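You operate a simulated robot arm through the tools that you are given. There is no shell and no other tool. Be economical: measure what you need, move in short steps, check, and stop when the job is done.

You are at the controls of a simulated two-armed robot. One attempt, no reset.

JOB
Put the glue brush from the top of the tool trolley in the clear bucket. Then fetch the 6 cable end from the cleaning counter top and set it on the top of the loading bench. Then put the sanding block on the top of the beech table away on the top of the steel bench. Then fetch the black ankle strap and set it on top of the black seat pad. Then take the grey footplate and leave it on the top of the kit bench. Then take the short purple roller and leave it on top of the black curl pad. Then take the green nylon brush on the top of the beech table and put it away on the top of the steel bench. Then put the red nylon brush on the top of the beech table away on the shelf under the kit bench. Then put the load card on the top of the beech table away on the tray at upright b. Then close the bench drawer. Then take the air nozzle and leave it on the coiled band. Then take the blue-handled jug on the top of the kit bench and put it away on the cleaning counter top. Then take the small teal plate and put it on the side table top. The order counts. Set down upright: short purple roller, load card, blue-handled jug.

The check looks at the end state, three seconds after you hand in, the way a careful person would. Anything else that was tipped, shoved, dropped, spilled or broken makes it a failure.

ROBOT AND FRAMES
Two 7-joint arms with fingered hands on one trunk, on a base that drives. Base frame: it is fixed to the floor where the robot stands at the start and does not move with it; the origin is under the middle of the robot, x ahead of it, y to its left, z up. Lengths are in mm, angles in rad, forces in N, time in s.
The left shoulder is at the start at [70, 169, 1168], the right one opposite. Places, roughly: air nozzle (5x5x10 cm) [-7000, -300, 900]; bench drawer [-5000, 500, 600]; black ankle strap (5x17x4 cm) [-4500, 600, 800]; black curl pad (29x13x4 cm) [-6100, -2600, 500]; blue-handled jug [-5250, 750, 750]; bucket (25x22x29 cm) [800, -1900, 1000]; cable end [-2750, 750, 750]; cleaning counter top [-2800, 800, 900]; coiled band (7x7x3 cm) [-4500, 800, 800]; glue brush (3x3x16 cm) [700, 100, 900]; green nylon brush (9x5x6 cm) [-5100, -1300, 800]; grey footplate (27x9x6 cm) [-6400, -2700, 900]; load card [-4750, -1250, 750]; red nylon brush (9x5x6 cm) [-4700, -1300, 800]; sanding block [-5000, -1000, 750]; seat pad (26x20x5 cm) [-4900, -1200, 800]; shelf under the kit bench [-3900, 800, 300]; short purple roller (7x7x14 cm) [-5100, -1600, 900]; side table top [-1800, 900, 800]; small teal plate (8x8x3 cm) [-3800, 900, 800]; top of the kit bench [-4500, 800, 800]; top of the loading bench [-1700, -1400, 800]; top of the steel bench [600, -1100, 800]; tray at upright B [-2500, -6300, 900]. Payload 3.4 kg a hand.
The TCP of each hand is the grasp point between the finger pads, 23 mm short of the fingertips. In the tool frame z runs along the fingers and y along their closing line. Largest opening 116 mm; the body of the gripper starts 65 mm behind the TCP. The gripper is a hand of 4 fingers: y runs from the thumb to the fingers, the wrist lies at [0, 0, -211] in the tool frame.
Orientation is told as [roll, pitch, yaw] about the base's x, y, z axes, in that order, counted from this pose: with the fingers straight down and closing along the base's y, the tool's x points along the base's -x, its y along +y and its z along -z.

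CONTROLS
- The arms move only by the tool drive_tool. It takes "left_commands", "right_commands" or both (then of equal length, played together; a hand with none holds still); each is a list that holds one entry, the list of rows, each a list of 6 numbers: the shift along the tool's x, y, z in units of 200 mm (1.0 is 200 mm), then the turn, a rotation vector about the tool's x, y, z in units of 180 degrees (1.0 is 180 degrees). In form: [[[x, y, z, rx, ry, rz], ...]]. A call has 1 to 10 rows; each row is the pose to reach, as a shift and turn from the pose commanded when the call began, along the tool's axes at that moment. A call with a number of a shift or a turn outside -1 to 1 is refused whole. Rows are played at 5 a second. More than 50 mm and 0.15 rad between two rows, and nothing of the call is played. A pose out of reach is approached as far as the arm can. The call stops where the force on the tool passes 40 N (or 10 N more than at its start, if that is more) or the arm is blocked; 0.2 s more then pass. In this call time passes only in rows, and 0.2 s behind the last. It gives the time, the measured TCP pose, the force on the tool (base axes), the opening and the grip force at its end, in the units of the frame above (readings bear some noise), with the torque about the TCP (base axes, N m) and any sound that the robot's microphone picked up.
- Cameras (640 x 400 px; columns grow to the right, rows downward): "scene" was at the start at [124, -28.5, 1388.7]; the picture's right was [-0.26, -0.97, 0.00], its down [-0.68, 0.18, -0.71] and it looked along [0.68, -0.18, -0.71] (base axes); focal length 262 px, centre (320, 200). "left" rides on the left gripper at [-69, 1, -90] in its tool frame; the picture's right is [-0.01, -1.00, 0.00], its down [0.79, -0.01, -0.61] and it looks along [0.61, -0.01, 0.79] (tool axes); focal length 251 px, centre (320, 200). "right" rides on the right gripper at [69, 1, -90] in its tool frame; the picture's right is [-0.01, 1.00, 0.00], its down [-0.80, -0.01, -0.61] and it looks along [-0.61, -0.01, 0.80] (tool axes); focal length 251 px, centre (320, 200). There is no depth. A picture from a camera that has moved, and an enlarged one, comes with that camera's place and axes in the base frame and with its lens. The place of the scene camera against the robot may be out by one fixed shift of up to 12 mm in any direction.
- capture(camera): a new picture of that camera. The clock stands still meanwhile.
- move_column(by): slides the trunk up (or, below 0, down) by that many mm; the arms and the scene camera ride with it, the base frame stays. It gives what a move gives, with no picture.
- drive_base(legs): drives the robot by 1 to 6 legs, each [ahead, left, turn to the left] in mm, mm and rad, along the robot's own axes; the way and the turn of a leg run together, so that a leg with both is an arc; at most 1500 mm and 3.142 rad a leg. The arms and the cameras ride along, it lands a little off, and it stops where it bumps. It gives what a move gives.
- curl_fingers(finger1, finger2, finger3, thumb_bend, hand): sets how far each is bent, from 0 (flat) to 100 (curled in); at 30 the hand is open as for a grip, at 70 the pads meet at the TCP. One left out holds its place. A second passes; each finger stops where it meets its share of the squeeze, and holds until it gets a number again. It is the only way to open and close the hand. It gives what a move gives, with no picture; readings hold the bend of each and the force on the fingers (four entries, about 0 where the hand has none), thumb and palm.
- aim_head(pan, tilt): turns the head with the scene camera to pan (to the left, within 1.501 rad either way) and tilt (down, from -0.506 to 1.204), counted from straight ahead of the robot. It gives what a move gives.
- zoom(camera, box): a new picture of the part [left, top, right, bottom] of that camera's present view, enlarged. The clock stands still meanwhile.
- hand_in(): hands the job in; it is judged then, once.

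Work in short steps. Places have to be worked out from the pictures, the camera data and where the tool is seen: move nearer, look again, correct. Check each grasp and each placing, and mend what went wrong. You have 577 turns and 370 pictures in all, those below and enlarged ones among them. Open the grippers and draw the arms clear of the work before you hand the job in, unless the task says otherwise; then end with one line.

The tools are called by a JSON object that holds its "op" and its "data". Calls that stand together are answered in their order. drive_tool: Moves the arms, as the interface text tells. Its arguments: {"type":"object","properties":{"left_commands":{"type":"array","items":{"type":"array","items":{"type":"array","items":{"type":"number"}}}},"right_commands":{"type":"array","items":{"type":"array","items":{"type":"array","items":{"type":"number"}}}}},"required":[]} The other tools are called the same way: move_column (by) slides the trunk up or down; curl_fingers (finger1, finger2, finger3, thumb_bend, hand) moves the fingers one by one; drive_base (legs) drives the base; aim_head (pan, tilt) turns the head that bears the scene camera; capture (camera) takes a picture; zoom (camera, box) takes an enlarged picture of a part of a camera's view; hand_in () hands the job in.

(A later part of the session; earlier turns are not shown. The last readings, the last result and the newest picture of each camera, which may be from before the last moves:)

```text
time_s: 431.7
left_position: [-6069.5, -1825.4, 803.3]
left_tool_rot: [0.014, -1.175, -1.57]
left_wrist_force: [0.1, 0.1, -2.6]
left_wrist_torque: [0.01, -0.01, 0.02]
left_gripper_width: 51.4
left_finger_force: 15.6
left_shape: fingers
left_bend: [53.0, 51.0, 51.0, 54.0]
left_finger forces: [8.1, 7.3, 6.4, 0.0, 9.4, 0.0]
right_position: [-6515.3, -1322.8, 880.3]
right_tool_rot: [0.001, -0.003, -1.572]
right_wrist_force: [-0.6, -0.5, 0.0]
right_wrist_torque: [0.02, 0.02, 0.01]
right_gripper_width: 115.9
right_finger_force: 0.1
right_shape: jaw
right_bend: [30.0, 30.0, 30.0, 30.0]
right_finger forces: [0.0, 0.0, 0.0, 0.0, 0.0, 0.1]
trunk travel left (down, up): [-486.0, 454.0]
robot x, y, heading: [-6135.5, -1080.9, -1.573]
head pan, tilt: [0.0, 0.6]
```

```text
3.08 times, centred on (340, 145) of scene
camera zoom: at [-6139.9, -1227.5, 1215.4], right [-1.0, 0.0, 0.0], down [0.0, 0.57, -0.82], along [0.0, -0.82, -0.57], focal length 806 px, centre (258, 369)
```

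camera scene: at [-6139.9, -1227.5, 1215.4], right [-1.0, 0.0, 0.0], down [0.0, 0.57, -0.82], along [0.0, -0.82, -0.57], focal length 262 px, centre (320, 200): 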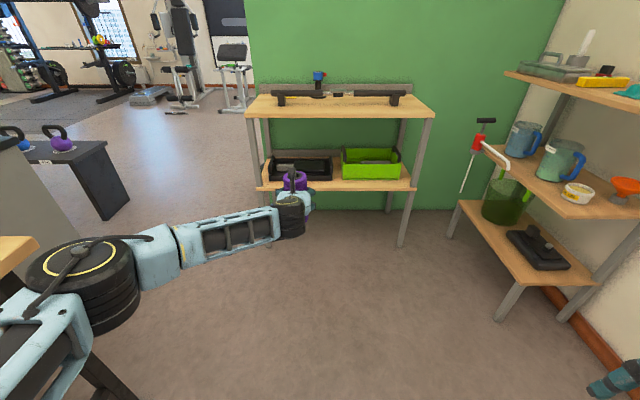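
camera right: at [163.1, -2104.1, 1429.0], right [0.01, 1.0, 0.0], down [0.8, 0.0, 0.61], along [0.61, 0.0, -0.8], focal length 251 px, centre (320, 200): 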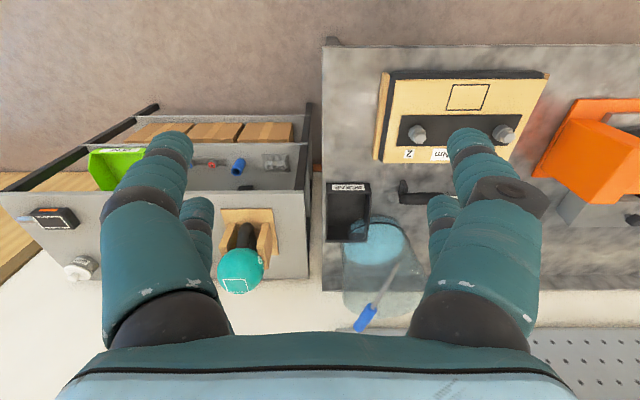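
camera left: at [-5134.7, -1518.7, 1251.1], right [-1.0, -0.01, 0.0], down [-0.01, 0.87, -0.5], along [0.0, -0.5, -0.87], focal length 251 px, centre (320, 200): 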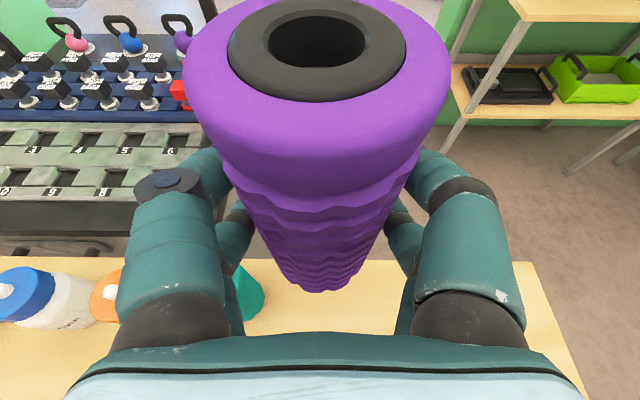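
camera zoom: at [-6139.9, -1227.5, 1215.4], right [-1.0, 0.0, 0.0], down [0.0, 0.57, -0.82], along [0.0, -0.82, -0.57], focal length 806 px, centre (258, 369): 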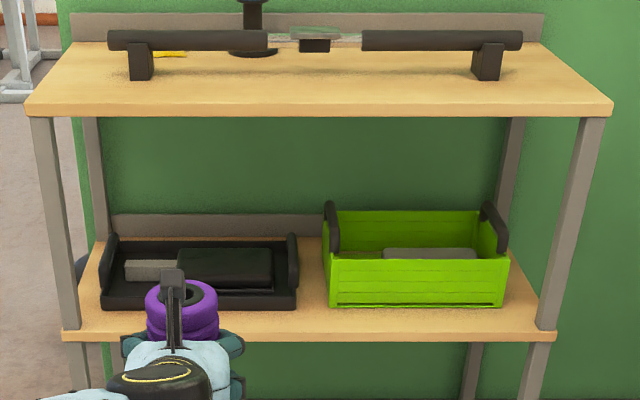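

Pad top centre ≈(-6076, -2640), z≈490–500; shelf underside ≈838. I lower to TCP z≈630 and drive in to 150 mm short.

{"op": "move_column", "data": {"by": -170}}

{"op": "drive_base", "data": {"legs": [[600, 0, 0]]}}

{"op": "aim_head", "data": {"pan": 0.1, "tilt": 0.45}}

{"op": "capture", "data": {"camera": "scene"}}

{"op": "capture", "data": {"camera": "left"}}

```text
time_s: 433.6
left_position: [-6068.6, -1825.4, 634.2]
left_tool_rot: [0.015, -1.176, -1.571]
left_wrist_force: [0.1, -0.5, -1.2]
left_wrist_torque: [0.02, -0.01, 0.03]
left_gripper_width: 51.3
left_finger_force: 16.0
left_shape: fingers
left_bend: [53.0, 51.0, 51.0, 54.0]
left_finger forces: [8.1, 7.3, 6.3, 0.1, 9.5, 0.1]
right_position: [-6515.2, -1323.1, 710.0]
right_tool_rot: [0.002, -0.002, -1.573]
right_wrist_force: [0.3, 0.5, 0.1]
right_wrist_torque: [0.01, 0.05, -0.03]
right_gripper_width: 116.0
right_finger_force: 0.0
right_shape: jaw
right_bend: [30.0, 30.0, 30.0, 30.0]
right_finger forces: [0.0, 0.0, 0.0, 0.1, 0.0, 0.0]
trunk travel left (down, up): [-316.0, 624.0]
robot x, y, heading: [-6132.6, -1082.6, -1.571]
head pan, tilt: [0.0, 0.6]
```

```text
time_s: 436.9
left_position: [-6061.8, -2414.3, 634.0]
left_tool_rot: [0.013, -1.174, -1.564]
left_wrist_force: [0.4, 1.1, -2.8]
left_wrist_torque: [-0.03, -0.01, 0.01]
left_gripper_width: 51.4
left_finger_force: 15.9
left_shape: fingers
left_bend: [53.0, 51.0, 51.0, 54.0]
left_finger forces: [8.1, 7.3, 6.4, 0.0, 9.5, 0.0]
right_position: [-6510.9, -1915.5, 708.6]
right_tool_rot: [0.0, 0.0, -1.565]
right_wrist_force: [0.1, 0.0, 0.1]
right_wrist_torque: [0.01, -0.01, 0.01]
right_gripper_width: 116.0
right_finger_force: 0.0
right_shape: jaw
right_bend: [30.0, 30.0, 30.0, 30.0]
right_finger forces: [0.0, 0.0, 0.0, 0.0, 0.0, 0.0]
trunk travel left (down, up): [-316.0, 624.0]
robot x, y, heading: [-6133.1, -1673.3, -1.56]
head pan, tilt: [0.0, 0.6]
```

```text
time_s: 437.6
left_position: [-6060.5, -2413.2, 632.8]
left_tool_rot: [0.014, -1.176, -1.564]
left_wrist_force: [0.2, 0.0, -1.5]
left_wrist_torque: [-0.01, 0.0, 0.0]
left_gripper_width: 51.5
left_finger_force: 15.5
left_shape: fingers
left_bend: [53.0, 51.0, 51.0, 54.0]
left_finger forces: [8.0, 7.2, 6.2, 0.0, 9.4, 0.0]
right_position: [-6510.8, -1914.3, 709.2]
right_tool_rot: [0.002, -0.002, -1.565]
right_wrist_force: [0.2, 0.4, -0.5]
right_wrist_torque: [0.0, 0.04, -0.01]
right_gripper_width: 115.6
right_finger_force: 0.0
right_shape: jaw
right_bend: [30.0, 30.0, 30.0, 30.0]
right_finger forces: [0.0, 0.0, 0.0, 0.0, 0.0, 0.0]
trunk travel left (down, up): [-316.0, 624.0]
robot x, y, heading: [-6131.3, -1670.6, -1.56]
head pan, tilt: [0.099, 0.45]
```

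```text
221 pictures are left
camera scene: at [-6127.2, -1819.3, 1058.9], right [-0.99, -0.11, 0.0], down [-0.05, 0.43, -0.9], along [0.1, -0.89, -0.44], focal length 262 px, centre (320, 200)
```

scene: 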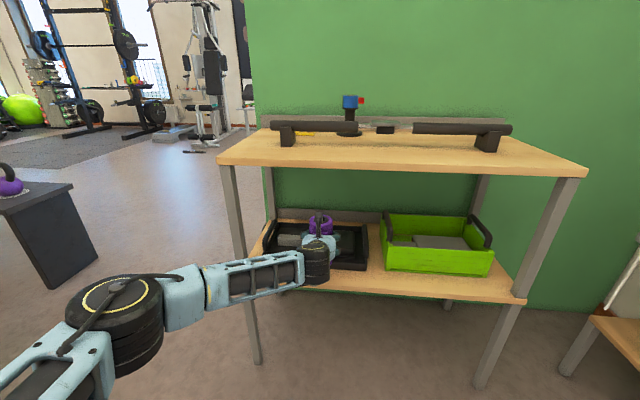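

```text
220 pictures are left
camera left: at [-6062.9, -2356.3, 731.0], right [-1.0, -0.02, 0.0], down [-0.02, 0.87, -0.5], along [0.01, -0.5, -0.87], focal length 251 px, centre (320, 200)
```

left: 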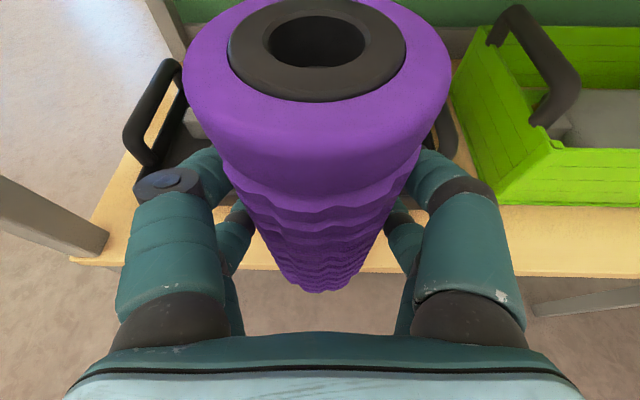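

Tray handles either side; path is clear. Correct heading, then drive in 212 mm.

{"op": "drive_base", "data": {"legs": [[0, -5, -0.011], [150, 0, 0]]}}

{"op": "capture", "data": {"camera": "left"}}

{"op": "zoom", "data": {"camera": "scene", "box": [220, 180, 420, 310]}}

```text
time_s: 439.3
left_position: [-6072.8, -2562.4, 633.2]
left_tool_rot: [0.012, -1.174, -1.573]
left_wrist_force: [-0.4, -0.1, -1.7]
left_wrist_torque: [-0.03, 0.0, -0.01]
left_gripper_width: 51.3
left_finger_force: 15.6
left_shape: fingers
left_bend: [53.0, 51.0, 51.0, 54.0]
left_finger forces: [8.1, 7.4, 6.4, 0.1, 9.4, 0.0]
right_position: [-6519.1, -2060.2, 709.2]
right_tool_rot: [0.002, -0.001, -1.574]
right_wrist_force: [0.8, 0.2, 0.3]
right_wrist_torque: [-0.02, 0.03, 0.03]
right_gripper_width: 115.9
right_finger_force: 0.2
right_shape: jaw
right_bend: [30.0, 30.0, 30.0, 30.0]
right_finger forces: [0.0, 0.0, 0.0, 0.0, 0.0, 0.1]
trunk travel left (down, up): [-316.0, 624.0]
robot x, y, heading: [-6137.9, -1816.0, -1.57]
head pan, tilt: [0.099, 0.45]
```

```text
219 pictures are left
camera left: at [-6074.8, -2505.2, 730.4], right [-1.0, -0.01, 0.0], down [-0.01, 0.87, -0.5], along [0.0, -0.5, -0.87], focal length 251 px, centre (320, 200)
```

left: 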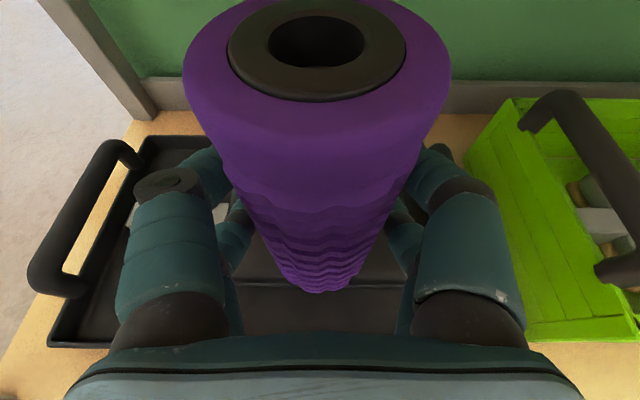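

```text
3.08 times, centred on (320, 245) of scene
camera zoom: at [-6133.8, -1967.9, 1058.8], right [-1.0, -0.1, 0.0], down [-0.04, 0.43, -0.9], along [0.09, -0.9, -0.44], focal length 806 px, centre (320, 62)
```

zoom: 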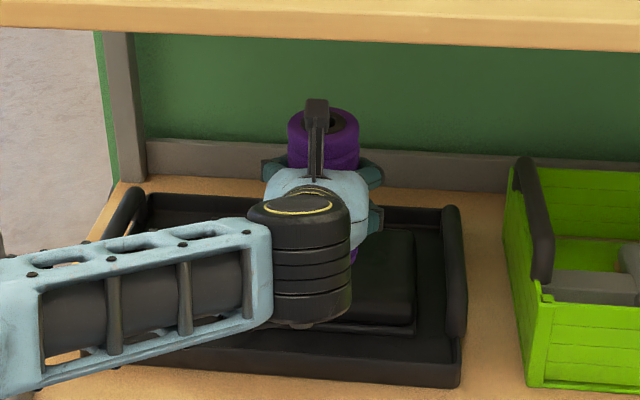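

Pad centre ≈(-6078, -2626). Ahead 51 mm, lower 40 mm.

{"op": "drive_base", "data": {"legs": [[51, 0, 0]]}}

{"op": "move_column", "data": {"by": -38}}

{"op": "capture", "data": {"camera": "left"}}

{"op": "zoom", "data": {"camera": "scene", "box": [240, 190, 400, 300]}}

```text
time_s: 440.3
left_position: [-6073.7, -2614.9, 633.2]
left_tool_rot: [0.014, -1.175, -1.574]
left_wrist_force: [0.5, 0.2, -1.0]
left_wrist_torque: [-0.01, -0.02, 0.01]
left_gripper_width: 51.5
left_finger_force: 16.0
left_shape: fingers
left_bend: [53.0, 51.0, 51.0, 54.0]
left_finger forces: [8.1, 7.4, 6.4, 0.0, 9.4, 0.0]
right_position: [-6518.9, -2111.7, 709.5]
right_tool_rot: [0.003, -0.002, -1.574]
right_wrist_force: [0.8, -0.1, 0.4]
right_wrist_torque: [0.01, 0.0, 0.03]
right_gripper_width: 116.1
right_finger_force: 0.0
right_shape: jaw
right_bend: [30.0, 30.0, 30.0, 30.0]
right_finger forces: [0.1, 0.0, 0.1, 0.1, 0.0, 0.1]
trunk travel left (down, up): [-316.0, 624.0]
robot x, y, heading: [-6139.4, -1867.7, -1.576]
head pan, tilt: [0.099, 0.45]
```

```text
time_s: 441.1
left_position: [-6074.3, -2613.9, 595.0]
left_tool_rot: [0.014, -1.176, -1.573]
left_wrist_force: [0.9, -0.8, -2.1]
left_wrist_torque: [0.01, 0.0, 0.01]
left_gripper_width: 51.2
left_finger_force: 15.4
left_shape: fingers
left_bend: [53.0, 51.0, 51.0, 54.0]
left_finger forces: [8.2, 7.3, 6.3, 0.1, 9.5, 0.0]
right_position: [-6519.0, -2111.1, 671.5]
right_tool_rot: [0.002, -0.003, -1.575]
right_wrist_force: [-0.2, 1.2, -1.4]
right_wrist_torque: [0.04, 0.03, 0.02]
right_gripper_width: 116.1
right_finger_force: 0.1
right_shape: jaw
right_bend: [30.0, 30.0, 30.0, 30.0]
right_finger forces: [0.0, 0.0, 0.0, 0.0, 0.0, 0.0]
trunk travel left (down, up): [-278.0, 662.0]
robot x, y, heading: [-6137.9, -1871.8, -1.573]
head pan, tilt: [0.099, 0.45]
```

```text
217 pictures are left
camera left: at [-6075.2, -2556.3, 693.1], right [-1.0, -0.01, 0.0], down [-0.01, 0.87, -0.5], along [0.0, -0.5, -0.87], focal length 251 px, centre (320, 200)
```

left: 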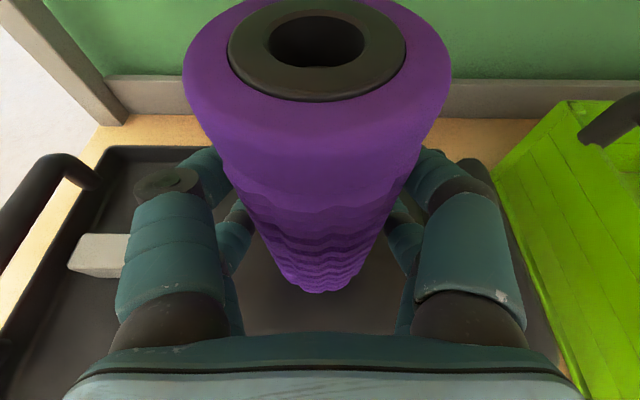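

```text
3.64 times, centred on (320, 245) of scene
camera zoom: at [-6133.9, -2018.7, 1020.9], right [-1.0, -0.1, 0.0], down [-0.04, 0.43, -0.9], along [0.09, -0.9, -0.44], focal length 952 px, centre (320, 36)
```

zoom: 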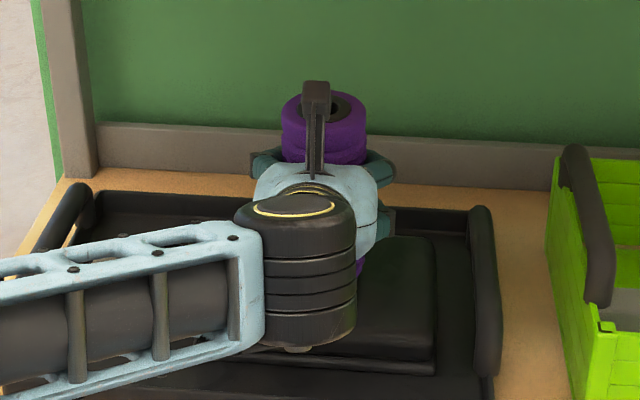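

Lower in small steps.

{"op": "move_column", "data": {"by": -8}}

{"op": "move_column", "data": {"by": -5}}

```text
time_s: 441.6
left_position: [-6073.1, -2613.1, 588.3]
left_tool_rot: [0.014, -1.175, -1.575]
left_wrist_force: [-0.4, 0.0, 1.2]
left_wrist_torque: [0.03, 0.0, -0.03]
left_gripper_width: 51.2
left_finger_force: 16.1
left_shape: fingers
left_bend: [53.0, 51.0, 51.0, 54.0]
left_finger forces: [8.1, 7.5, 6.4, 0.1, 9.6, 0.1]
right_position: [-6518.2, -2110.4, 664.5]
right_tool_rot: [0.003, -0.004, -1.574]
right_wrist_force: [0.2, 1.3, -0.3]
right_wrist_torque: [-0.03, 0.01, 0.0]
right_gripper_width: 115.7
right_finger_force: 0.0
right_shape: jaw
right_bend: [30.0, 30.0, 30.0, 30.0]
right_finger forces: [0.1, 0.0, 0.1, 0.0, 0.1, 0.1]
trunk travel left (down, up): [-270.0, 670.0]
robot x, y, heading: [-6135.9, -1873.7, -1.573]
head pan, tilt: [0.099, 0.45]
```

```text
time_s: 442.2
left_position: [-6074.2, -2613.0, 586.2]
left_tool_rot: [0.016, -1.182, -1.574]
left_wrist_force: [-0.5, -3.9, 16.6]
left_wrist_torque: [-0.04, -0.15, -0.01]
left_gripper_width: 51.3
left_finger_force: 16.1
left_shape: fingers
left_bend: [53.0, 51.0, 52.0, 54.0]
left_finger forces: [8.5, 7.5, 6.4, 0.0, 10.2, 0.1]
right_position: [-6518.7, -2109.7, 659.8]
right_tool_rot: [0.002, -0.005, -1.574]
right_wrist_force: [-0.1, -0.1, -0.3]
right_wrist_torque: [0.02, -0.02, -0.04]
right_gripper_width: 116.0
right_finger_force: 0.0
right_shape: jaw
right_bend: [30.0, 30.0, 30.0, 30.0]
right_finger forces: [0.0, 0.0, 0.0, 0.1, 0.0, 0.0]
trunk travel left (down, up): [-265.0, 675.0]
robot x, y, heading: [-6138.8, -1867.5, -1.572]
head pan, tilt: [0.099, 0.45]
```

Contact. Ease 2 mm and open evenly in two stages.

{"op": "move_column", "data": {"by": 2}}

{"op": "curl_fingers", "data": {"hand": "left", "finger1": 46, "finger2": 45, "finger3": 45, "thumb_bend": 46}}

{"op": "curl_fingers", "data": {"hand": "left", "finger1": 32, "finger2": 32, "finger3": 32, "thumb_bend": 32}}

{"op": "capture", "data": {"camera": "left"}}

```text
time_s: 442.7
left_position: [-6073.5, -2613.0, 587.7]
left_tool_rot: [0.014, -1.179, -1.574]
left_wrist_force: [-0.5, -1.3, 13.7]
left_wrist_torque: [-0.05, -0.15, -0.05]
left_gripper_width: 51.4
left_finger_force: 15.8
left_shape: fingers
left_bend: [53.0, 51.0, 52.0, 54.0]
left_finger forces: [8.2, 7.5, 6.4, 0.0, 10.0, 0.0]
right_position: [-6519.9, -2108.9, 660.5]
right_tool_rot: [0.004, -0.004, -1.575]
right_wrist_force: [-0.7, 0.4, -0.1]
right_wrist_torque: [0.01, -0.01, -0.01]
right_gripper_width: 115.9
right_finger_force: 0.0
right_shape: jaw
right_bend: [30.0, 30.0, 30.0, 30.0]
right_finger forces: [0.0, 0.1, 0.0, 0.0, 0.0, 0.0]
trunk travel left (down, up): [-267.0, 673.0]
robot x, y, heading: [-6139.6, -1870.6, -1.571]
head pan, tilt: [0.099, 0.45]
```

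```text
time_s: 443.7
left_position: [-6073.6, -2613.4, 584.0]
left_tool_rot: [0.015, -1.177, -1.573]
left_wrist_force: [-0.1, 0.4, -0.3]
left_wrist_torque: [-0.01, 0.02, -0.02]
left_gripper_width: 69.5
left_finger_force: 0.1
left_shape: fingers
left_bend: [46.0, 45.0, 45.0, 46.0]
left_finger forces: [0.0, 0.1, 0.1, 0.1, 0.1, 0.0]
right_position: [-6519.2, -2110.9, 661.0]
right_tool_rot: [0.002, -0.003, -1.574]
right_wrist_force: [0.1, 0.2, -1.2]
right_wrist_torque: [0.0, 0.01, 0.02]
right_gripper_width: 115.9
right_finger_force: 0.1
right_shape: jaw
right_bend: [30.0, 30.0, 30.0, 30.0]
right_finger forces: [0.0, 0.0, 0.0, 0.0, 0.0, 0.0]
trunk travel left (down, up): [-267.0, 673.0]
robot x, y, heading: [-6138.3, -1867.8, -1.572]
head pan, tilt: [0.099, 0.45]
```

```text
time_s: 444.7
left_position: [-6075.1, -2613.4, 584.6]
left_tool_rot: [0.014, -1.176, -1.574]
left_wrist_force: [-0.2, -0.6, 1.2]
left_wrist_torque: [0.01, 0.02, -0.01]
left_gripper_width: 110.7
left_finger_force: 0.0
left_shape: fingers
left_bend: [32.0, 32.0, 32.0, 32.0]
left_finger forces: [0.1, 0.0, 0.0, 0.0, 0.0, 0.1]
right_position: [-6519.0, -2110.1, 660.4]
right_tool_rot: [0.002, -0.002, -1.573]
right_wrist_force: [0.1, 0.3, -0.4]
right_wrist_torque: [0.0, 0.03, 0.0]
right_gripper_width: 115.7
right_finger_force: 0.1
right_shape: jaw
right_bend: [30.0, 30.0, 30.0, 30.0]
right_finger forces: [0.0, 0.0, 0.1, 0.0, 0.0, 0.0]
trunk travel left (down, up): [-267.0, 673.0]
robot x, y, heading: [-6134.3, -1869.3, -1.574]
head pan, tilt: [0.099, 0.45]
```

```text
215 pictures are left
camera left: at [-6075.3, -2556.3, 682.2], right [-1.0, -0.01, 0.0], down [-0.01, 0.87, -0.5], along [0.0, -0.5, -0.87], focal length 251 px, centre (320, 200)
```

left: 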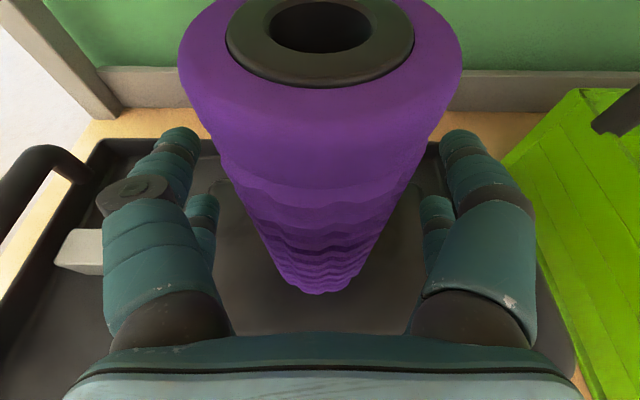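

Roller stands on the pad. Retreat straight back and verify.

{"op": "drive_base", "data": {"legs": [[-300, 0, 0]]}}

{"op": "zoom", "data": {"camera": "scene", "box": [220, 150, 420, 280]}}

```text
time_s: 446.8
left_position: [-6074.0, -2311.2, 584.6]
left_tool_rot: [0.013, -1.177, -1.576]
left_wrist_force: [-0.2, 0.5, 0.6]
left_wrist_torque: [-0.01, 0.02, 0.0]
left_gripper_width: 110.9
left_finger_force: 0.1
left_shape: fingers
left_bend: [32.0, 32.0, 32.0, 32.0]
left_finger forces: [0.0, 0.1, 0.1, 0.0, 0.0, 0.1]
right_position: [-6518.7, -1808.7, 660.3]
right_tool_rot: [0.002, -0.004, -1.575]
right_wrist_force: [0.3, -0.1, -0.1]
right_wrist_torque: [-0.02, 0.03, 0.01]
right_gripper_width: 116.0
right_finger_force: 0.0
right_shape: jaw
right_bend: [30.0, 30.0, 30.0, 30.0]
right_finger forces: [0.0, 0.0, 0.0, 0.0, 0.0, 0.0]
trunk travel left (down, up): [-267.0, 673.0]
robot x, y, heading: [-6135.7, -1569.6, -1.577]
head pan, tilt: [0.099, 0.45]
```

```text
3.08 times, centred on (320, 215) of scene
camera zoom: at [-6133.5, -1717.6, 1010.1], right [-1.0, -0.1, 0.0], down [-0.04, 0.43, -0.9], along [0.09, -0.9, -0.43], focal length 806 px, centre (320, 154)
```

zoom: 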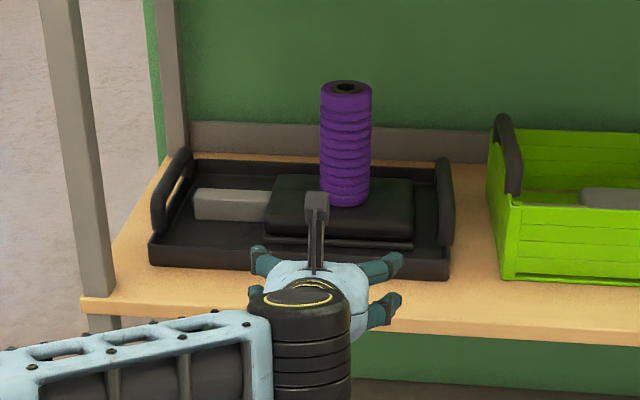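

Upright on the pad. Task 7: the green nylon brush (≈(-5080, -1305)). Raise the trunk, bring the hand back to vertical and yaw 90°.

{"op": "move_column", "data": {"by": 600}}

{"op": "drive_base", "data": {"legs": [[-1150, 0, 0], [0, 950, 0]]}}

{"op": "drive_tool", "data": {"left_commands": [[[0.04, 0, -0.1, 0, 0.042, 0], [0.08, 0, -0.2, 0, 0.084, 0], [0.12, 0, -0.3, 0, 0.126, 0], [0.16, 0, -0.4, 0, 0.168, 0], [0.2, 0, -0.5, 0, 0.21, 0], [0.24, 0, -0.6, 0, 0.252, 0], [0.28, 0, -0.7, 0, 0.294, 0], [0.33, 0, -0.82, 0, 0.336, 0], [0.37, 0, -0.9, 0, 0.3745, 0]]]}}

{"op": "drive_tool", "data": {"left_commands": [[[0, 0, 0, 0, 0, 0.046], [0, 0, 0, 0, 0, 0.092], [0, 0, 0, 0, 0, 0.138], [0, 0, 0, 0, 0, 0.184], [0, 0, 0, 0, 0, 0.23], [0, 0, 0, 0, 0, 0.276], [0, 0, 0, 0, 0, 0.322], [0, 0, 0, 0, 0, 0.368], [0, 0, 0, 0, 0, 0.414], [0, 0, 0, 0, 0, 0.46]]]}}

```text
refused: 600 is not a number from -400 to 400
```

```text
time_s: 455.8
left_position: [-5531.3, -1156.1, 584.3]
left_tool_rot: [-0.018, -1.165, -1.789]
left_wrist_force: [-0.6, 0.9, -0.3]
left_wrist_torque: [0.01, 0.0, 0.02]
left_gripper_width: 111.4
left_finger_force: 0.0
left_shape: fingers
left_bend: [32.0, 32.0, 32.0, 32.0]
left_finger forces: [0.0, 0.1, 0.0, 0.1, 0.0, 0.0]
right_position: [-5850.9, -630.9, 661.2]
right_tool_rot: [0.005, -0.008, -1.707]
right_wrist_force: [-0.5, 0.5, -0.1]
right_wrist_torque: [-0.01, -0.01, 0.02]
right_gripper_width: 115.9
right_finger_force: 0.1
right_shape: jaw
right_bend: [30.0, 30.0, 30.0, 30.0]
right_finger forces: [0.0, 0.1, 0.0, 0.0, 0.0, 0.0]
trunk travel left (down, up): [-267.0, 673.0]
robot x, y, heading: [-5440.8, -444.0, -1.705]
head pan, tilt: [0.099, 0.45]
stopped in leg 2: the robot was blocked; the commanded pose is now the measured one
```

```text
time_s: 457.0
left_position: [-5509.0, -1070.4, 574.2]
left_tool_rot: [-0.006, -0.581, -1.808]
left_wrist_force: [-18.7, -13.2, -3.2]
left_wrist_torque: [0.29, -0.39, -0.01]
left_gripper_width: 111.6
left_finger_force: 12.1
left_shape: fingers
left_bend: [32.0, 33.0, 32.0, 32.0]
left_finger forces: [0.0, 23.5, 0.1, 0.0, 0.1, 0.0]
right_position: [-5850.2, -636.3, 659.0]
right_tool_rot: [0.004, -0.001, -1.708]
right_wrist_force: [0.0, -0.1, 0.2]
right_wrist_torque: [0.02, 0.02, 0.01]
right_gripper_width: 115.6
right_finger_force: 0.1
right_shape: jaw
right_bend: [30.0, 30.0, 30.0, 30.0]
right_finger forces: [0.0, 0.1, 0.1, 0.0, 0.1, 0.0]
trunk travel left (down, up): [-267.0, 673.0]
robot x, y, heading: [-5438.8, -449.1, -1.704]
head pan, tilt: [0.099, 0.45]
stopped in row 5 (left hand): the force on the tool passed its limit (the readings are from after the stop); the commanded pose is now the measured one
```

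```text
time_s: 459.2
left_position: [-5506.7, -1066.2, 571.8]
left_tool_rot: [0.571, -0.071, 3.004]
left_wrist_force: [-0.4, 0.0, 0.3]
left_wrist_torque: [0.0, 0.01, 0.0]
left_gripper_width: 111.6
left_finger_force: 0.1
left_shape: fingers
left_bend: [32.0, 32.0, 32.0, 32.0]
left_finger forces: [0.0, 0.0, 0.1, 0.0, 0.0, 0.0]
right_position: [-5850.2, -634.6, 657.9]
right_tool_rot: [0.005, -0.002, -1.707]
right_wrist_force: [-0.1, 0.2, 0.0]
right_wrist_torque: [0.03, -0.01, 0.04]
right_gripper_width: 115.8
right_finger_force: 0.0
right_shape: jaw
right_bend: [30.0, 30.0, 30.0, 30.0]
right_finger forces: [0.1, 0.1, 0.0, 0.0, 0.0, 0.0]
trunk travel left (down, up): [-267.0, 673.0]
robot x, y, heading: [-5442.4, -446.3, -1.705]
head pan, tilt: [0.099, 0.45]
```

The trunk raise was refused (400 limit), so the low hand met the beech table's side. I must look before moving anything.

{"op": "aim_head", "data": {"pan": 0.1, "tilt": 0.7}}

{"op": "capture", "data": {"camera": "scene"}}

{"op": "capture", "data": {"camera": "left"}}

```text
time_s: 459.9
left_position: [-5508.3, -1065.7, 572.0]
left_tool_rot: [0.57, -0.068, 3.008]
left_wrist_force: [0.3, -0.1, 0.3]
left_wrist_torque: [0.04, 0.02, -0.05]
left_gripper_width: 111.5
left_finger_force: 0.1
left_shape: fingers
left_bend: [32.0, 32.0, 32.0, 32.0]
left_finger forces: [0.0, 0.0, 0.0, 0.0, 0.0, 0.0]
right_position: [-5849.9, -634.7, 658.1]
right_tool_rot: [0.007, -0.001, -1.705]
right_wrist_force: [-0.8, 0.2, -0.4]
right_wrist_torque: [-0.02, 0.02, 0.0]
right_gripper_width: 115.7
right_finger_force: 0.1
right_shape: jaw
right_bend: [30.0, 30.0, 30.0, 30.0]
right_finger forces: [0.0, 0.0, 0.0, 0.0, 0.1, 0.0]
trunk travel left (down, up): [-267.0, 673.0]
robot x, y, heading: [-5441.4, -444.1, -1.704]
head pan, tilt: [0.099, 0.7]
```

```text
213 pictures are left
camera scene: at [-5457.0, -588.4, 987.5], right [-1.0, 0.03, 0.0], down [0.02, 0.64, -0.76], along [-0.02, -0.76, -0.64], focal length 262 px, centre (320, 200)
```

scene: 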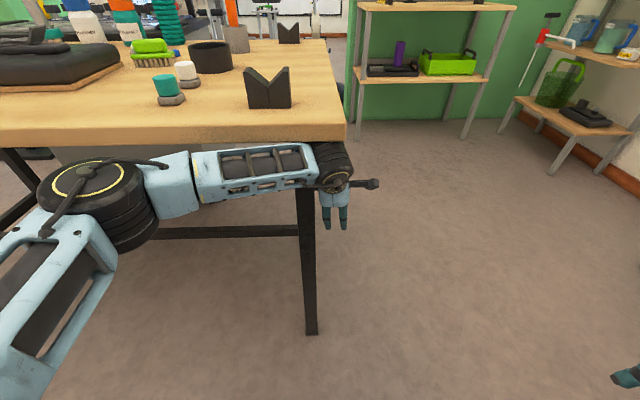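

```text
212 pictures are left
camera left: at [-5564.6, -1009.5, 652.6], right [0.07, 0.84, -0.54], down [0.86, 0.22, 0.45], along [0.5, -0.5, -0.71], focal length 251 px, centre (320, 200)
```

left: 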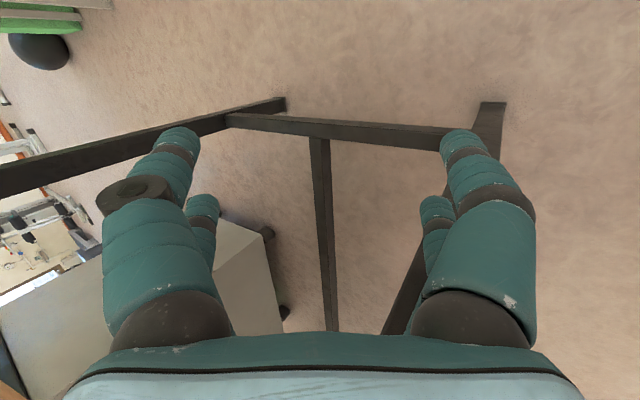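

The forearm is in front of the table and the hand just west of its corner leg; things on the table still stand. I slide right, away from the leg, then back.

{"op": "drive_base", "data": {"legs": [[0, -150, 0], [-250, 0, 0.13]]}}

```text
time_s: 462.7
left_position: [-5558.0, -802.6, 577.5]
left_tool_rot: [0.58, -0.073, 3.134]
left_wrist_force: [-0.5, 0.7, 0.2]
left_wrist_torque: [-0.02, -0.01, -0.01]
left_gripper_width: 111.5
left_finger_force: 0.0
left_shape: fingers
left_bend: [32.0, 32.0, 32.0, 32.0]
left_finger forces: [0.0, 0.0, 0.0, 0.0, 0.1, 0.0]
right_position: [-5953.6, -415.1, 660.1]
right_tool_rot: [0.002, -0.004, -1.581]
right_wrist_force: [0.4, 1.1, 0.0]
right_wrist_torque: [0.0, 0.03, 0.01]
right_gripper_width: 116.0
right_finger_force: 0.1
right_shape: jaw
right_bend: [30.0, 30.0, 30.0, 30.0]
right_finger forces: [0.0, 0.0, 0.0, 0.0, 0.0, 0.0]
trunk travel left (down, up): [-267.0, 673.0]
robot x, y, heading: [-5572.7, -173.8, -1.58]
head pan, tilt: [0.099, 0.7]
```

Clear. Raise the trunk in two moves.

{"op": "move_column", "data": {"by": 400}}

{"op": "move_column", "data": {"by": 270}}

{"op": "aim_head", "data": {"pan": 0.4, "tilt": 0.55}}

{"op": "capture", "data": {"camera": "scene"}}

```text
time_s: 466.6
left_position: [-5558.6, -803.1, 977.0]
left_tool_rot: [0.579, -0.074, 3.135]
left_wrist_force: [0.4, -0.2, 0.1]
left_wrist_torque: [-0.02, -0.02, 0.03]
left_gripper_width: 111.4
left_finger_force: 0.0
left_shape: fingers
left_bend: [32.0, 32.0, 32.0, 32.0]
left_finger forces: [0.0, 0.1, 0.1, 0.1, 0.0, 0.0]
right_position: [-5954.7, -415.4, 1060.0]
right_tool_rot: [0.001, -0.004, -1.581]
right_wrist_force: [0.2, -0.6, -0.8]
right_wrist_torque: [-0.01, -0.01, 0.01]
right_gripper_width: 115.8
right_finger_force: 0.1
right_shape: jaw
right_bend: [30.0, 30.0, 30.0, 30.0]
right_finger forces: [0.0, 0.0, 0.0, 0.1, 0.0, 0.1]
trunk travel left (down, up): [-667.0, 273.0]
robot x, y, heading: [-5571.5, -174.7, -1.581]
head pan, tilt: [0.099, 0.7]
```

```text
time_s: 469.3
left_position: [-5558.4, -803.5, 1246.5]
left_tool_rot: [0.579, -0.074, 3.134]
left_wrist_force: [0.4, -0.3, -0.5]
left_wrist_torque: [-0.04, -0.02, -0.01]
left_gripper_width: 111.2
left_finger_force: 0.0
left_shape: fingers
left_bend: [32.0, 32.0, 32.0, 32.0]
left_finger forces: [0.1, 0.0, 0.0, 0.0, 0.0, 0.0]
right_position: [-5954.0, -414.4, 1330.4]
right_tool_rot: [0.002, -0.004, -1.581]
right_wrist_force: [0.0, 0.5, 1.3]
right_wrist_torque: [0.02, 0.02, 0.0]
right_gripper_width: 115.6
right_finger_force: 0.1
right_shape: jaw
right_bend: [30.0, 30.0, 30.0, 30.0]
right_finger forces: [0.1, 0.0, 0.0, 0.0, 0.1, 0.0]
trunk travel left (down, up): [-937.0, 3.0]
robot x, y, heading: [-5569.9, -177.3, -1.584]
head pan, tilt: [0.099, 0.7]
```

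```text
time_s: 470.1
left_position: [-5560.1, -803.3, 1247.1]
left_tool_rot: [0.578, -0.071, 3.135]
left_wrist_force: [-0.4, -0.9, 0.0]
left_wrist_torque: [-0.01, -0.01, 0.0]
left_gripper_width: 111.4
left_finger_force: 0.2
left_shape: fingers
left_bend: [32.0, 32.0, 32.0, 32.0]
left_finger forces: [0.0, 0.0, 0.1, 0.0, 0.0, 0.0]
right_position: [-5954.1, -414.4, 1329.9]
right_tool_rot: [0.003, -0.003, -1.581]
right_wrist_force: [-1.0, 0.5, -0.3]
right_wrist_torque: [0.0, -0.03, 0.01]
right_gripper_width: 116.1
right_finger_force: 0.1
right_shape: jaw
right_bend: [30.0, 30.0, 30.0, 30.0]
right_finger forces: [0.0, 0.0, 0.0, 0.0, 0.0, 0.0]
trunk travel left (down, up): [-937.0, 3.0]
robot x, y, heading: [-5573.3, -179.0, -1.581]
head pan, tilt: [0.4, 0.55]
```

```text
211 pictures are left
camera scene: at [-5542.7, -317.5, 1670.9], right [-0.92, -0.38, 0.0], down [-0.2, 0.48, -0.85], along [0.32, -0.79, -0.52], focal length 262 px, centre (320, 200)
```

scene: 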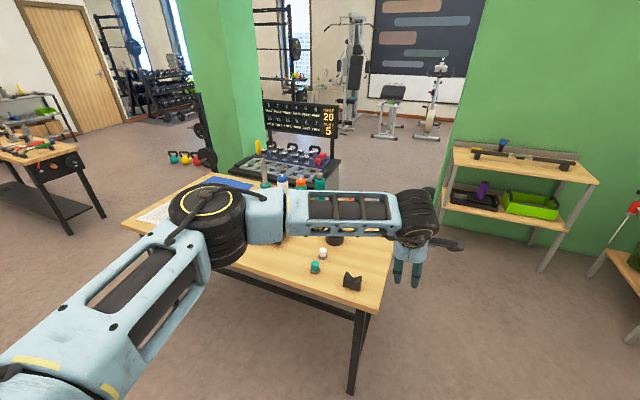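

Table hasn't moved (its peg is at the same place). Now I level the hand: rotate back about tool x by 0.58 and y by 0.07.

{"op": "drive_tool", "data": {"left_commands": [[[0, 0, 0, 0.037, 0.005, 0], [0, 0, 0, 0.074, 0.01, 0], [0, 0, 0, 0.111, 0.014, 0], [0, 0, 0, 0.148, 0.019, 0], [0, 0, 0, 0.184, 0.0236, 0]]]}}

```text
time_s: 471.3
left_position: [-5562.5, -780.3, 1249.7]
left_tool_rot: [-0.003, -0.004, -3.13]
left_wrist_force: [0.4, 0.2, 0.4]
left_wrist_torque: [0.0, -0.01, 0.0]
left_gripper_width: 111.5
left_finger_force: 0.0
left_shape: fingers
left_bend: [32.0, 32.0, 32.0, 32.0]
left_finger forces: [0.1, 0.0, 0.0, 0.1, 0.0, 0.1]
left hand out of reach, approached as far as the arm can: row 5
right_position: [-5956.0, -415.2, 1330.9]
right_tool_rot: [0.004, -0.002, -1.581]
right_wrist_force: [0.5, -1.5, -0.9]
right_wrist_torque: [-0.03, -0.01, 0.01]
right_gripper_width: 116.0
right_finger_force: 0.2
right_shape: jaw
right_bend: [30.0, 30.0, 30.0, 30.0]
right_finger forces: [0.0, 0.0, 0.0, 0.0, 0.0, 0.1]
trunk travel left (down, up): [-937.0, 3.0]
robot x, y, heading: [-5569.9, -177.3, -1.582]
head pan, tilt: [0.4, 0.55]
```

Level now. Bring the hand to a normal carrying place, then drive toward the brush.

{"op": "drive_tool", "data": {"left_commands": [[[0.11, -0.04, 0.15, 0, 0, 0], [0.22, -0.08, 0.35, 0, 0, 0], [0.33, -0.12, 0.55, 0, 0, 0], [0.44, -0.16, 0.75, 0, 0, 0], [0.55, -0.2, 0.95, 0, 0, 0]]]}}

{"op": "drive_base", "data": {"legs": [[0, 373, 0.01], [500, 0, 0]]}}

{"op": "capture", "data": {"camera": "left"}}

```text
time_s: 472.5
left_position: [-5448.8, -739.8, 1059.2]
left_tool_rot: [0.001, -0.006, -3.128]
left_wrist_force: [1.3, -0.4, -0.4]
left_wrist_torque: [0.01, 0.02, -0.01]
left_gripper_width: 111.4
left_finger_force: 0.0
left_shape: fingers
left_bend: [32.0, 32.0, 32.0, 32.0]
left_finger forces: [0.1, 0.1, 0.1, 0.0, 0.0, 0.0]
right_position: [-5952.6, -415.2, 1330.8]
right_tool_rot: [0.001, -0.004, -1.583]
right_wrist_force: [-0.5, 0.5, -0.3]
right_wrist_torque: [-0.03, 0.01, -0.01]
right_gripper_width: 115.7
right_finger_force: 0.0
right_shape: jaw
right_bend: [30.0, 30.0, 30.0, 30.0]
right_finger forces: [0.0, 0.0, 0.0, 0.0, 0.0, 0.0]
trunk travel left (down, up): [-937.0, 3.0]
robot x, y, heading: [-5569.0, -174.6, -1.577]
head pan, tilt: [0.4, 0.55]
```

```text
time_s: 477.4
left_position: [-5067.1, -1246.1, 1061.7]
left_tool_rot: [-0.001, -0.002, -3.11]
left_wrist_force: [-0.9, 0.3, -0.3]
left_wrist_torque: [0.0, 0.01, 0.02]
left_gripper_width: 111.2
left_finger_force: 0.1
left_shape: fingers
left_bend: [32.0, 32.0, 32.0, 32.0]
left_finger forces: [0.0, 0.0, 0.0, 0.1, 0.0, 0.1]
right_position: [-5577.4, -928.9, 1331.9]
right_tool_rot: [0.0, -0.006, -1.563]
right_wrist_force: [0.1, -0.5, -0.2]
right_wrist_torque: [-0.01, 0.01, 0.0]
right_gripper_width: 116.0
right_finger_force: 0.1
right_shape: jaw
right_bend: [30.0, 30.0, 30.0, 30.0]
right_finger forces: [0.0, 0.0, 0.0, 0.0, 0.0, 0.0]
trunk travel left (down, up): [-937.0, 3.0]
robot x, y, heading: [-5204.4, -688.3, -1.555]
head pan, tilt: [0.4, 0.55]
```

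```text
210 pictures are left
camera left: at [-5136.8, -1247.6, 1150.7], right [-0.04, 1.0, 0.0], down [0.8, 0.03, 0.6], along [0.6, 0.02, -0.8], focal length 251 px, centre (320, 200)
```

left: 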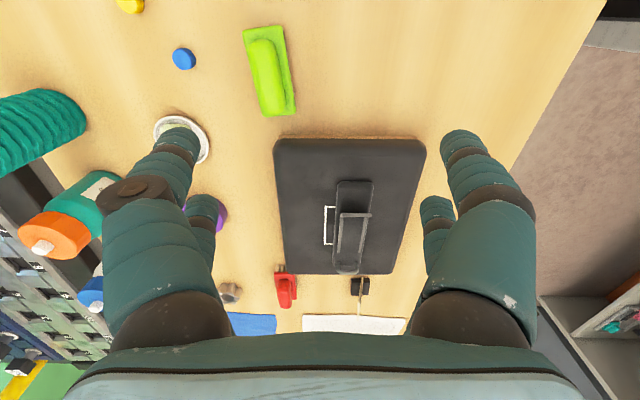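

Brush ≈(-5088, -1299). Narrow opening to ~85, move over it and lower to z≈900.

{"op": "curl_fingers", "data": {"hand": "left", "finger1": 41, "finger2": 41, "finger3": 41, "thumb_bend": 41}}

{"op": "drive_tool", "data": {"left_commands": [[[-0.06, 0.14, 0.05, 0, 0, 0], [-0.115, 0.265, 0.2, 0, 0, 0], [-0.115, 0.265, 0.4, 0, 0, 0], [-0.115, 0.265, 0.6, 0, 0, 0]]]}}

{"op": "capture", "data": {"camera": "left"}}

```text
time_s: 478.4
left_position: [-5068.1, -1247.6, 1059.3]
left_tool_rot: [0.0, -0.002, -3.106]
left_wrist_force: [0.2, 0.4, 0.3]
left_wrist_torque: [-0.02, -0.04, 0.03]
left_gripper_width: 85.8
left_finger_force: 0.0
left_shape: fingers
left_bend: [41.0, 41.0, 41.0, 41.0]
left_finger forces: [0.0, 0.0, 0.1, 0.1, 0.0, 0.1]
right_position: [-5577.1, -931.2, 1330.1]
right_tool_rot: [0.003, -0.005, -1.564]
right_wrist_force: [0.4, 0.3, 0.0]
right_wrist_torque: [-0.01, 0.01, -0.03]
right_gripper_width: 115.8
right_finger_force: 0.0
right_shape: jaw
right_bend: [30.0, 30.0, 30.0, 30.0]
right_finger forces: [0.0, 0.0, 0.1, 0.0, 0.0, 0.1]
trunk travel left (down, up): [-937.0, 3.0]
robot x, y, heading: [-5196.5, -683.1, -1.561]
head pan, tilt: [0.4, 0.55]
```

```text
time_s: 479.4
left_position: [-5086.9, -1264.4, 978.5]
left_tool_rot: [-0.001, -0.003, -3.109]
left_wrist_force: [0.2, -0.3, -0.6]
left_wrist_torque: [-0.05, 0.03, -0.02]
left_gripper_width: 85.5
left_finger_force: 0.0
left_shape: fingers
left_bend: [41.0, 41.0, 41.0, 41.0]
left_finger forces: [0.1, 0.1, 0.0, 0.0, 0.0, 0.0]
left hand out of reach, approached as far as the arm can: row 2, 3, 4
right_position: [-5575.5, -931.2, 1330.1]
right_tool_rot: [0.002, -0.005, -1.564]
right_wrist_force: [0.8, -0.4, -0.3]
right_wrist_torque: [0.01, 0.01, 0.02]
right_gripper_width: 116.1
right_finger_force: 0.0
right_shape: jaw
right_bend: [30.0, 30.0, 30.0, 30.0]
right_finger forces: [0.0, 0.0, 0.0, 0.0, 0.0, 0.0]
trunk travel left (down, up): [-937.0, 3.0]
robot x, y, heading: [-5194.9, -688.0, -1.559]
head pan, tilt: [0.4, 0.55]
```

```text
209 pictures are left
camera left: at [-5156.0, -1266.8, 1068.0], right [-0.04, 1.0, 0.0], down [0.8, 0.03, 0.6], along [0.6, 0.03, -0.8], focal length 251 px, centre (320, 200)
```

left: 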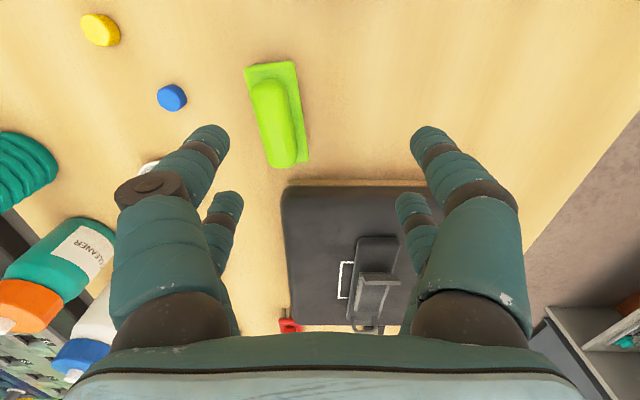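

The arm was at its limit. I raise the hand, drive 38 mm nearer, and lower by trunk.

{"op": "drive_tool", "data": {"left_commands": [[[-0.02, 0, -0.2, 0, 0, 0], [-0.02, 0, -0.4, 0, 0, 0]]]}}

{"op": "drive_base", "data": {"legs": [[60, 0, -0.01]]}}

{"op": "move_column", "data": {"by": -150}}

{"op": "capture", "data": {"camera": "left"}}

```text
time_s: 480.1
left_position: [-5090.1, -1264.8, 1057.7]
left_tool_rot: [0.001, -0.006, -3.109]
left_wrist_force: [0.1, -0.7, 0.0]
left_wrist_torque: [-0.05, 0.02, 0.0]
left_gripper_width: 85.4
left_finger_force: 0.1
left_shape: fingers
left_bend: [41.0, 41.0, 41.0, 41.0]
left_finger forces: [0.0, 0.1, 0.1, 0.0, 0.1, 0.0]
right_position: [-5576.7, -930.2, 1332.5]
right_tool_rot: [0.001, -0.004, -1.565]
right_wrist_force: [-0.3, 0.0, 0.1]
right_wrist_torque: [0.04, 0.02, 0.03]
right_gripper_width: 115.9
right_finger_force: 0.0
right_shape: jaw
right_bend: [30.0, 30.0, 30.0, 30.0]
right_finger forces: [0.1, 0.0, 0.0, 0.0, 0.1, 0.0]
trunk travel left (down, up): [-937.0, 3.0]
robot x, y, heading: [-5199.2, -684.5, -1.562]
head pan, tilt: [0.4, 0.55]
```

```text
time_s: 481.0
left_position: [-5097.5, -1319.2, 1061.6]
left_tool_rot: [0.007, -0.002, -3.118]
left_wrist_force: [-0.7, 1.2, 1.0]
left_wrist_torque: [-0.08, 0.05, 0.02]
left_gripper_width: 85.5
left_finger_force: 0.1
left_shape: fingers
left_bend: [41.0, 41.0, 41.0, 41.0]
left_finger forces: [0.0, 0.1, 0.0, 0.0, 0.0, 0.0]
right_position: [-5578.8, -976.1, 1332.3]
right_tool_rot: [0.003, -0.011, -1.573]
right_wrist_force: [0.1, 0.7, 0.2]
right_wrist_torque: [-0.05, 0.01, -0.01]
right_gripper_width: 115.9
right_finger_force: 0.2
right_shape: jaw
right_bend: [30.0, 30.0, 30.0, 30.0]
right_finger forces: [0.1, 0.0, 0.0, 0.1, 0.1, 0.0]
trunk travel left (down, up): [-937.0, 3.0]
robot x, y, heading: [-5198.7, -746.7, -1.568]
head pan, tilt: [0.4, 0.55]
```

```text
time_s: 482.8
left_position: [-5096.5, -1326.0, 907.3]
left_tool_rot: [0.0, -0.004, -3.12]
left_wrist_force: [-0.4, 0.2, -0.3]
left_wrist_torque: [-0.01, -0.02, 0.0]
left_gripper_width: 85.5
left_finger_force: 0.1
left_shape: fingers
left_bend: [41.0, 41.0, 41.0, 41.0]
left_finger forces: [0.1, 0.0, 0.0, 0.1, 0.0, 0.1]
right_position: [-5578.8, -987.3, 1180.6]
right_tool_rot: [0.003, -0.004, -1.573]
right_wrist_force: [-0.3, 0.8, 0.6]
right_wrist_torque: [-0.03, -0.01, 0.01]
right_gripper_width: 115.9
right_finger_force: 0.1
right_shape: jaw
right_bend: [30.0, 30.0, 30.0, 30.0]
right_finger forces: [0.0, 0.1, 0.0, 0.0, 0.0, 0.0]
trunk travel left (down, up): [-787.0, 153.0]
robot x, y, heading: [-5199.8, -745.2, -1.571]
head pan, tilt: [0.4, 0.55]
```

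```text
208 pictures are left
camera left: at [-5166.1, -1327.4, 997.5], right [-0.03, 1.0, 0.0], down [0.8, 0.03, 0.6], along [0.6, 0.02, -0.8], focal length 251 px, centre (320, 200)
```

left: 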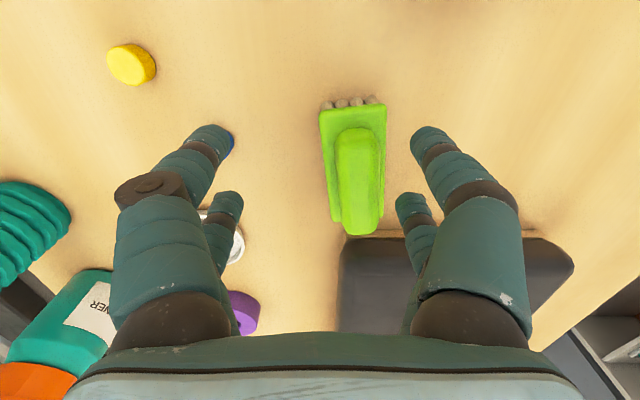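

Brush centre (-5090, -1302). Correct 24 mm and lower to z≈865.

{"op": "drive_tool", "data": {"left_commands": [[[0.03, -0.12, 0, 0, 0, 0], [0.03, -0.12, 0.12, 0, 0, 0], [0.03, -0.12, 0.21, 0, 0, 0]]]}}

{"op": "capture", "data": {"camera": "left"}}

```text
time_s: 483.6
left_position: [-5092.6, -1303.2, 866.7]
left_tool_rot: [-0.002, -0.006, -3.118]
left_wrist_force: [-0.8, 1.0, 0.5]
left_wrist_torque: [0.01, -0.01, 0.05]
left_gripper_width: 85.5
left_finger_force: 0.1
left_shape: fingers
left_bend: [41.0, 41.0, 41.0, 41.0]
left_finger forces: [0.0, 0.1, 0.1, 0.1, 0.0, 0.0]
right_position: [-5578.4, -986.9, 1180.5]
right_tool_rot: [0.006, -0.004, -1.573]
right_wrist_force: [-0.1, 0.2, 1.0]
right_wrist_torque: [-0.01, -0.03, 0.0]
right_gripper_width: 116.0
right_finger_force: 0.1
right_shape: jaw
right_bend: [30.0, 30.0, 30.0, 30.0]
right_finger forces: [0.0, 0.0, 0.1, 0.0, 0.1, 0.1]
trunk travel left (down, up): [-787.0, 153.0]
robot x, y, heading: [-5200.0, -747.4, -1.571]
head pan, tilt: [0.4, 0.55]
```

```text
207 pictures are left
camera left: at [-5160.6, -1304.1, 955.3], right [-0.03, 1.0, 0.0], down [0.8, 0.02, 0.6], along [0.6, 0.02, -0.8], focal length 251 px, centre (320, 200)
```

left: 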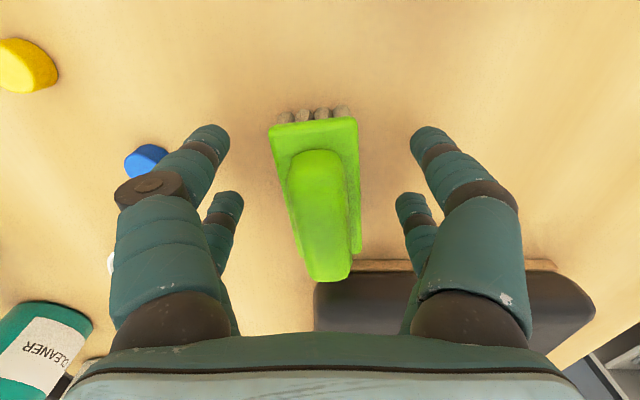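

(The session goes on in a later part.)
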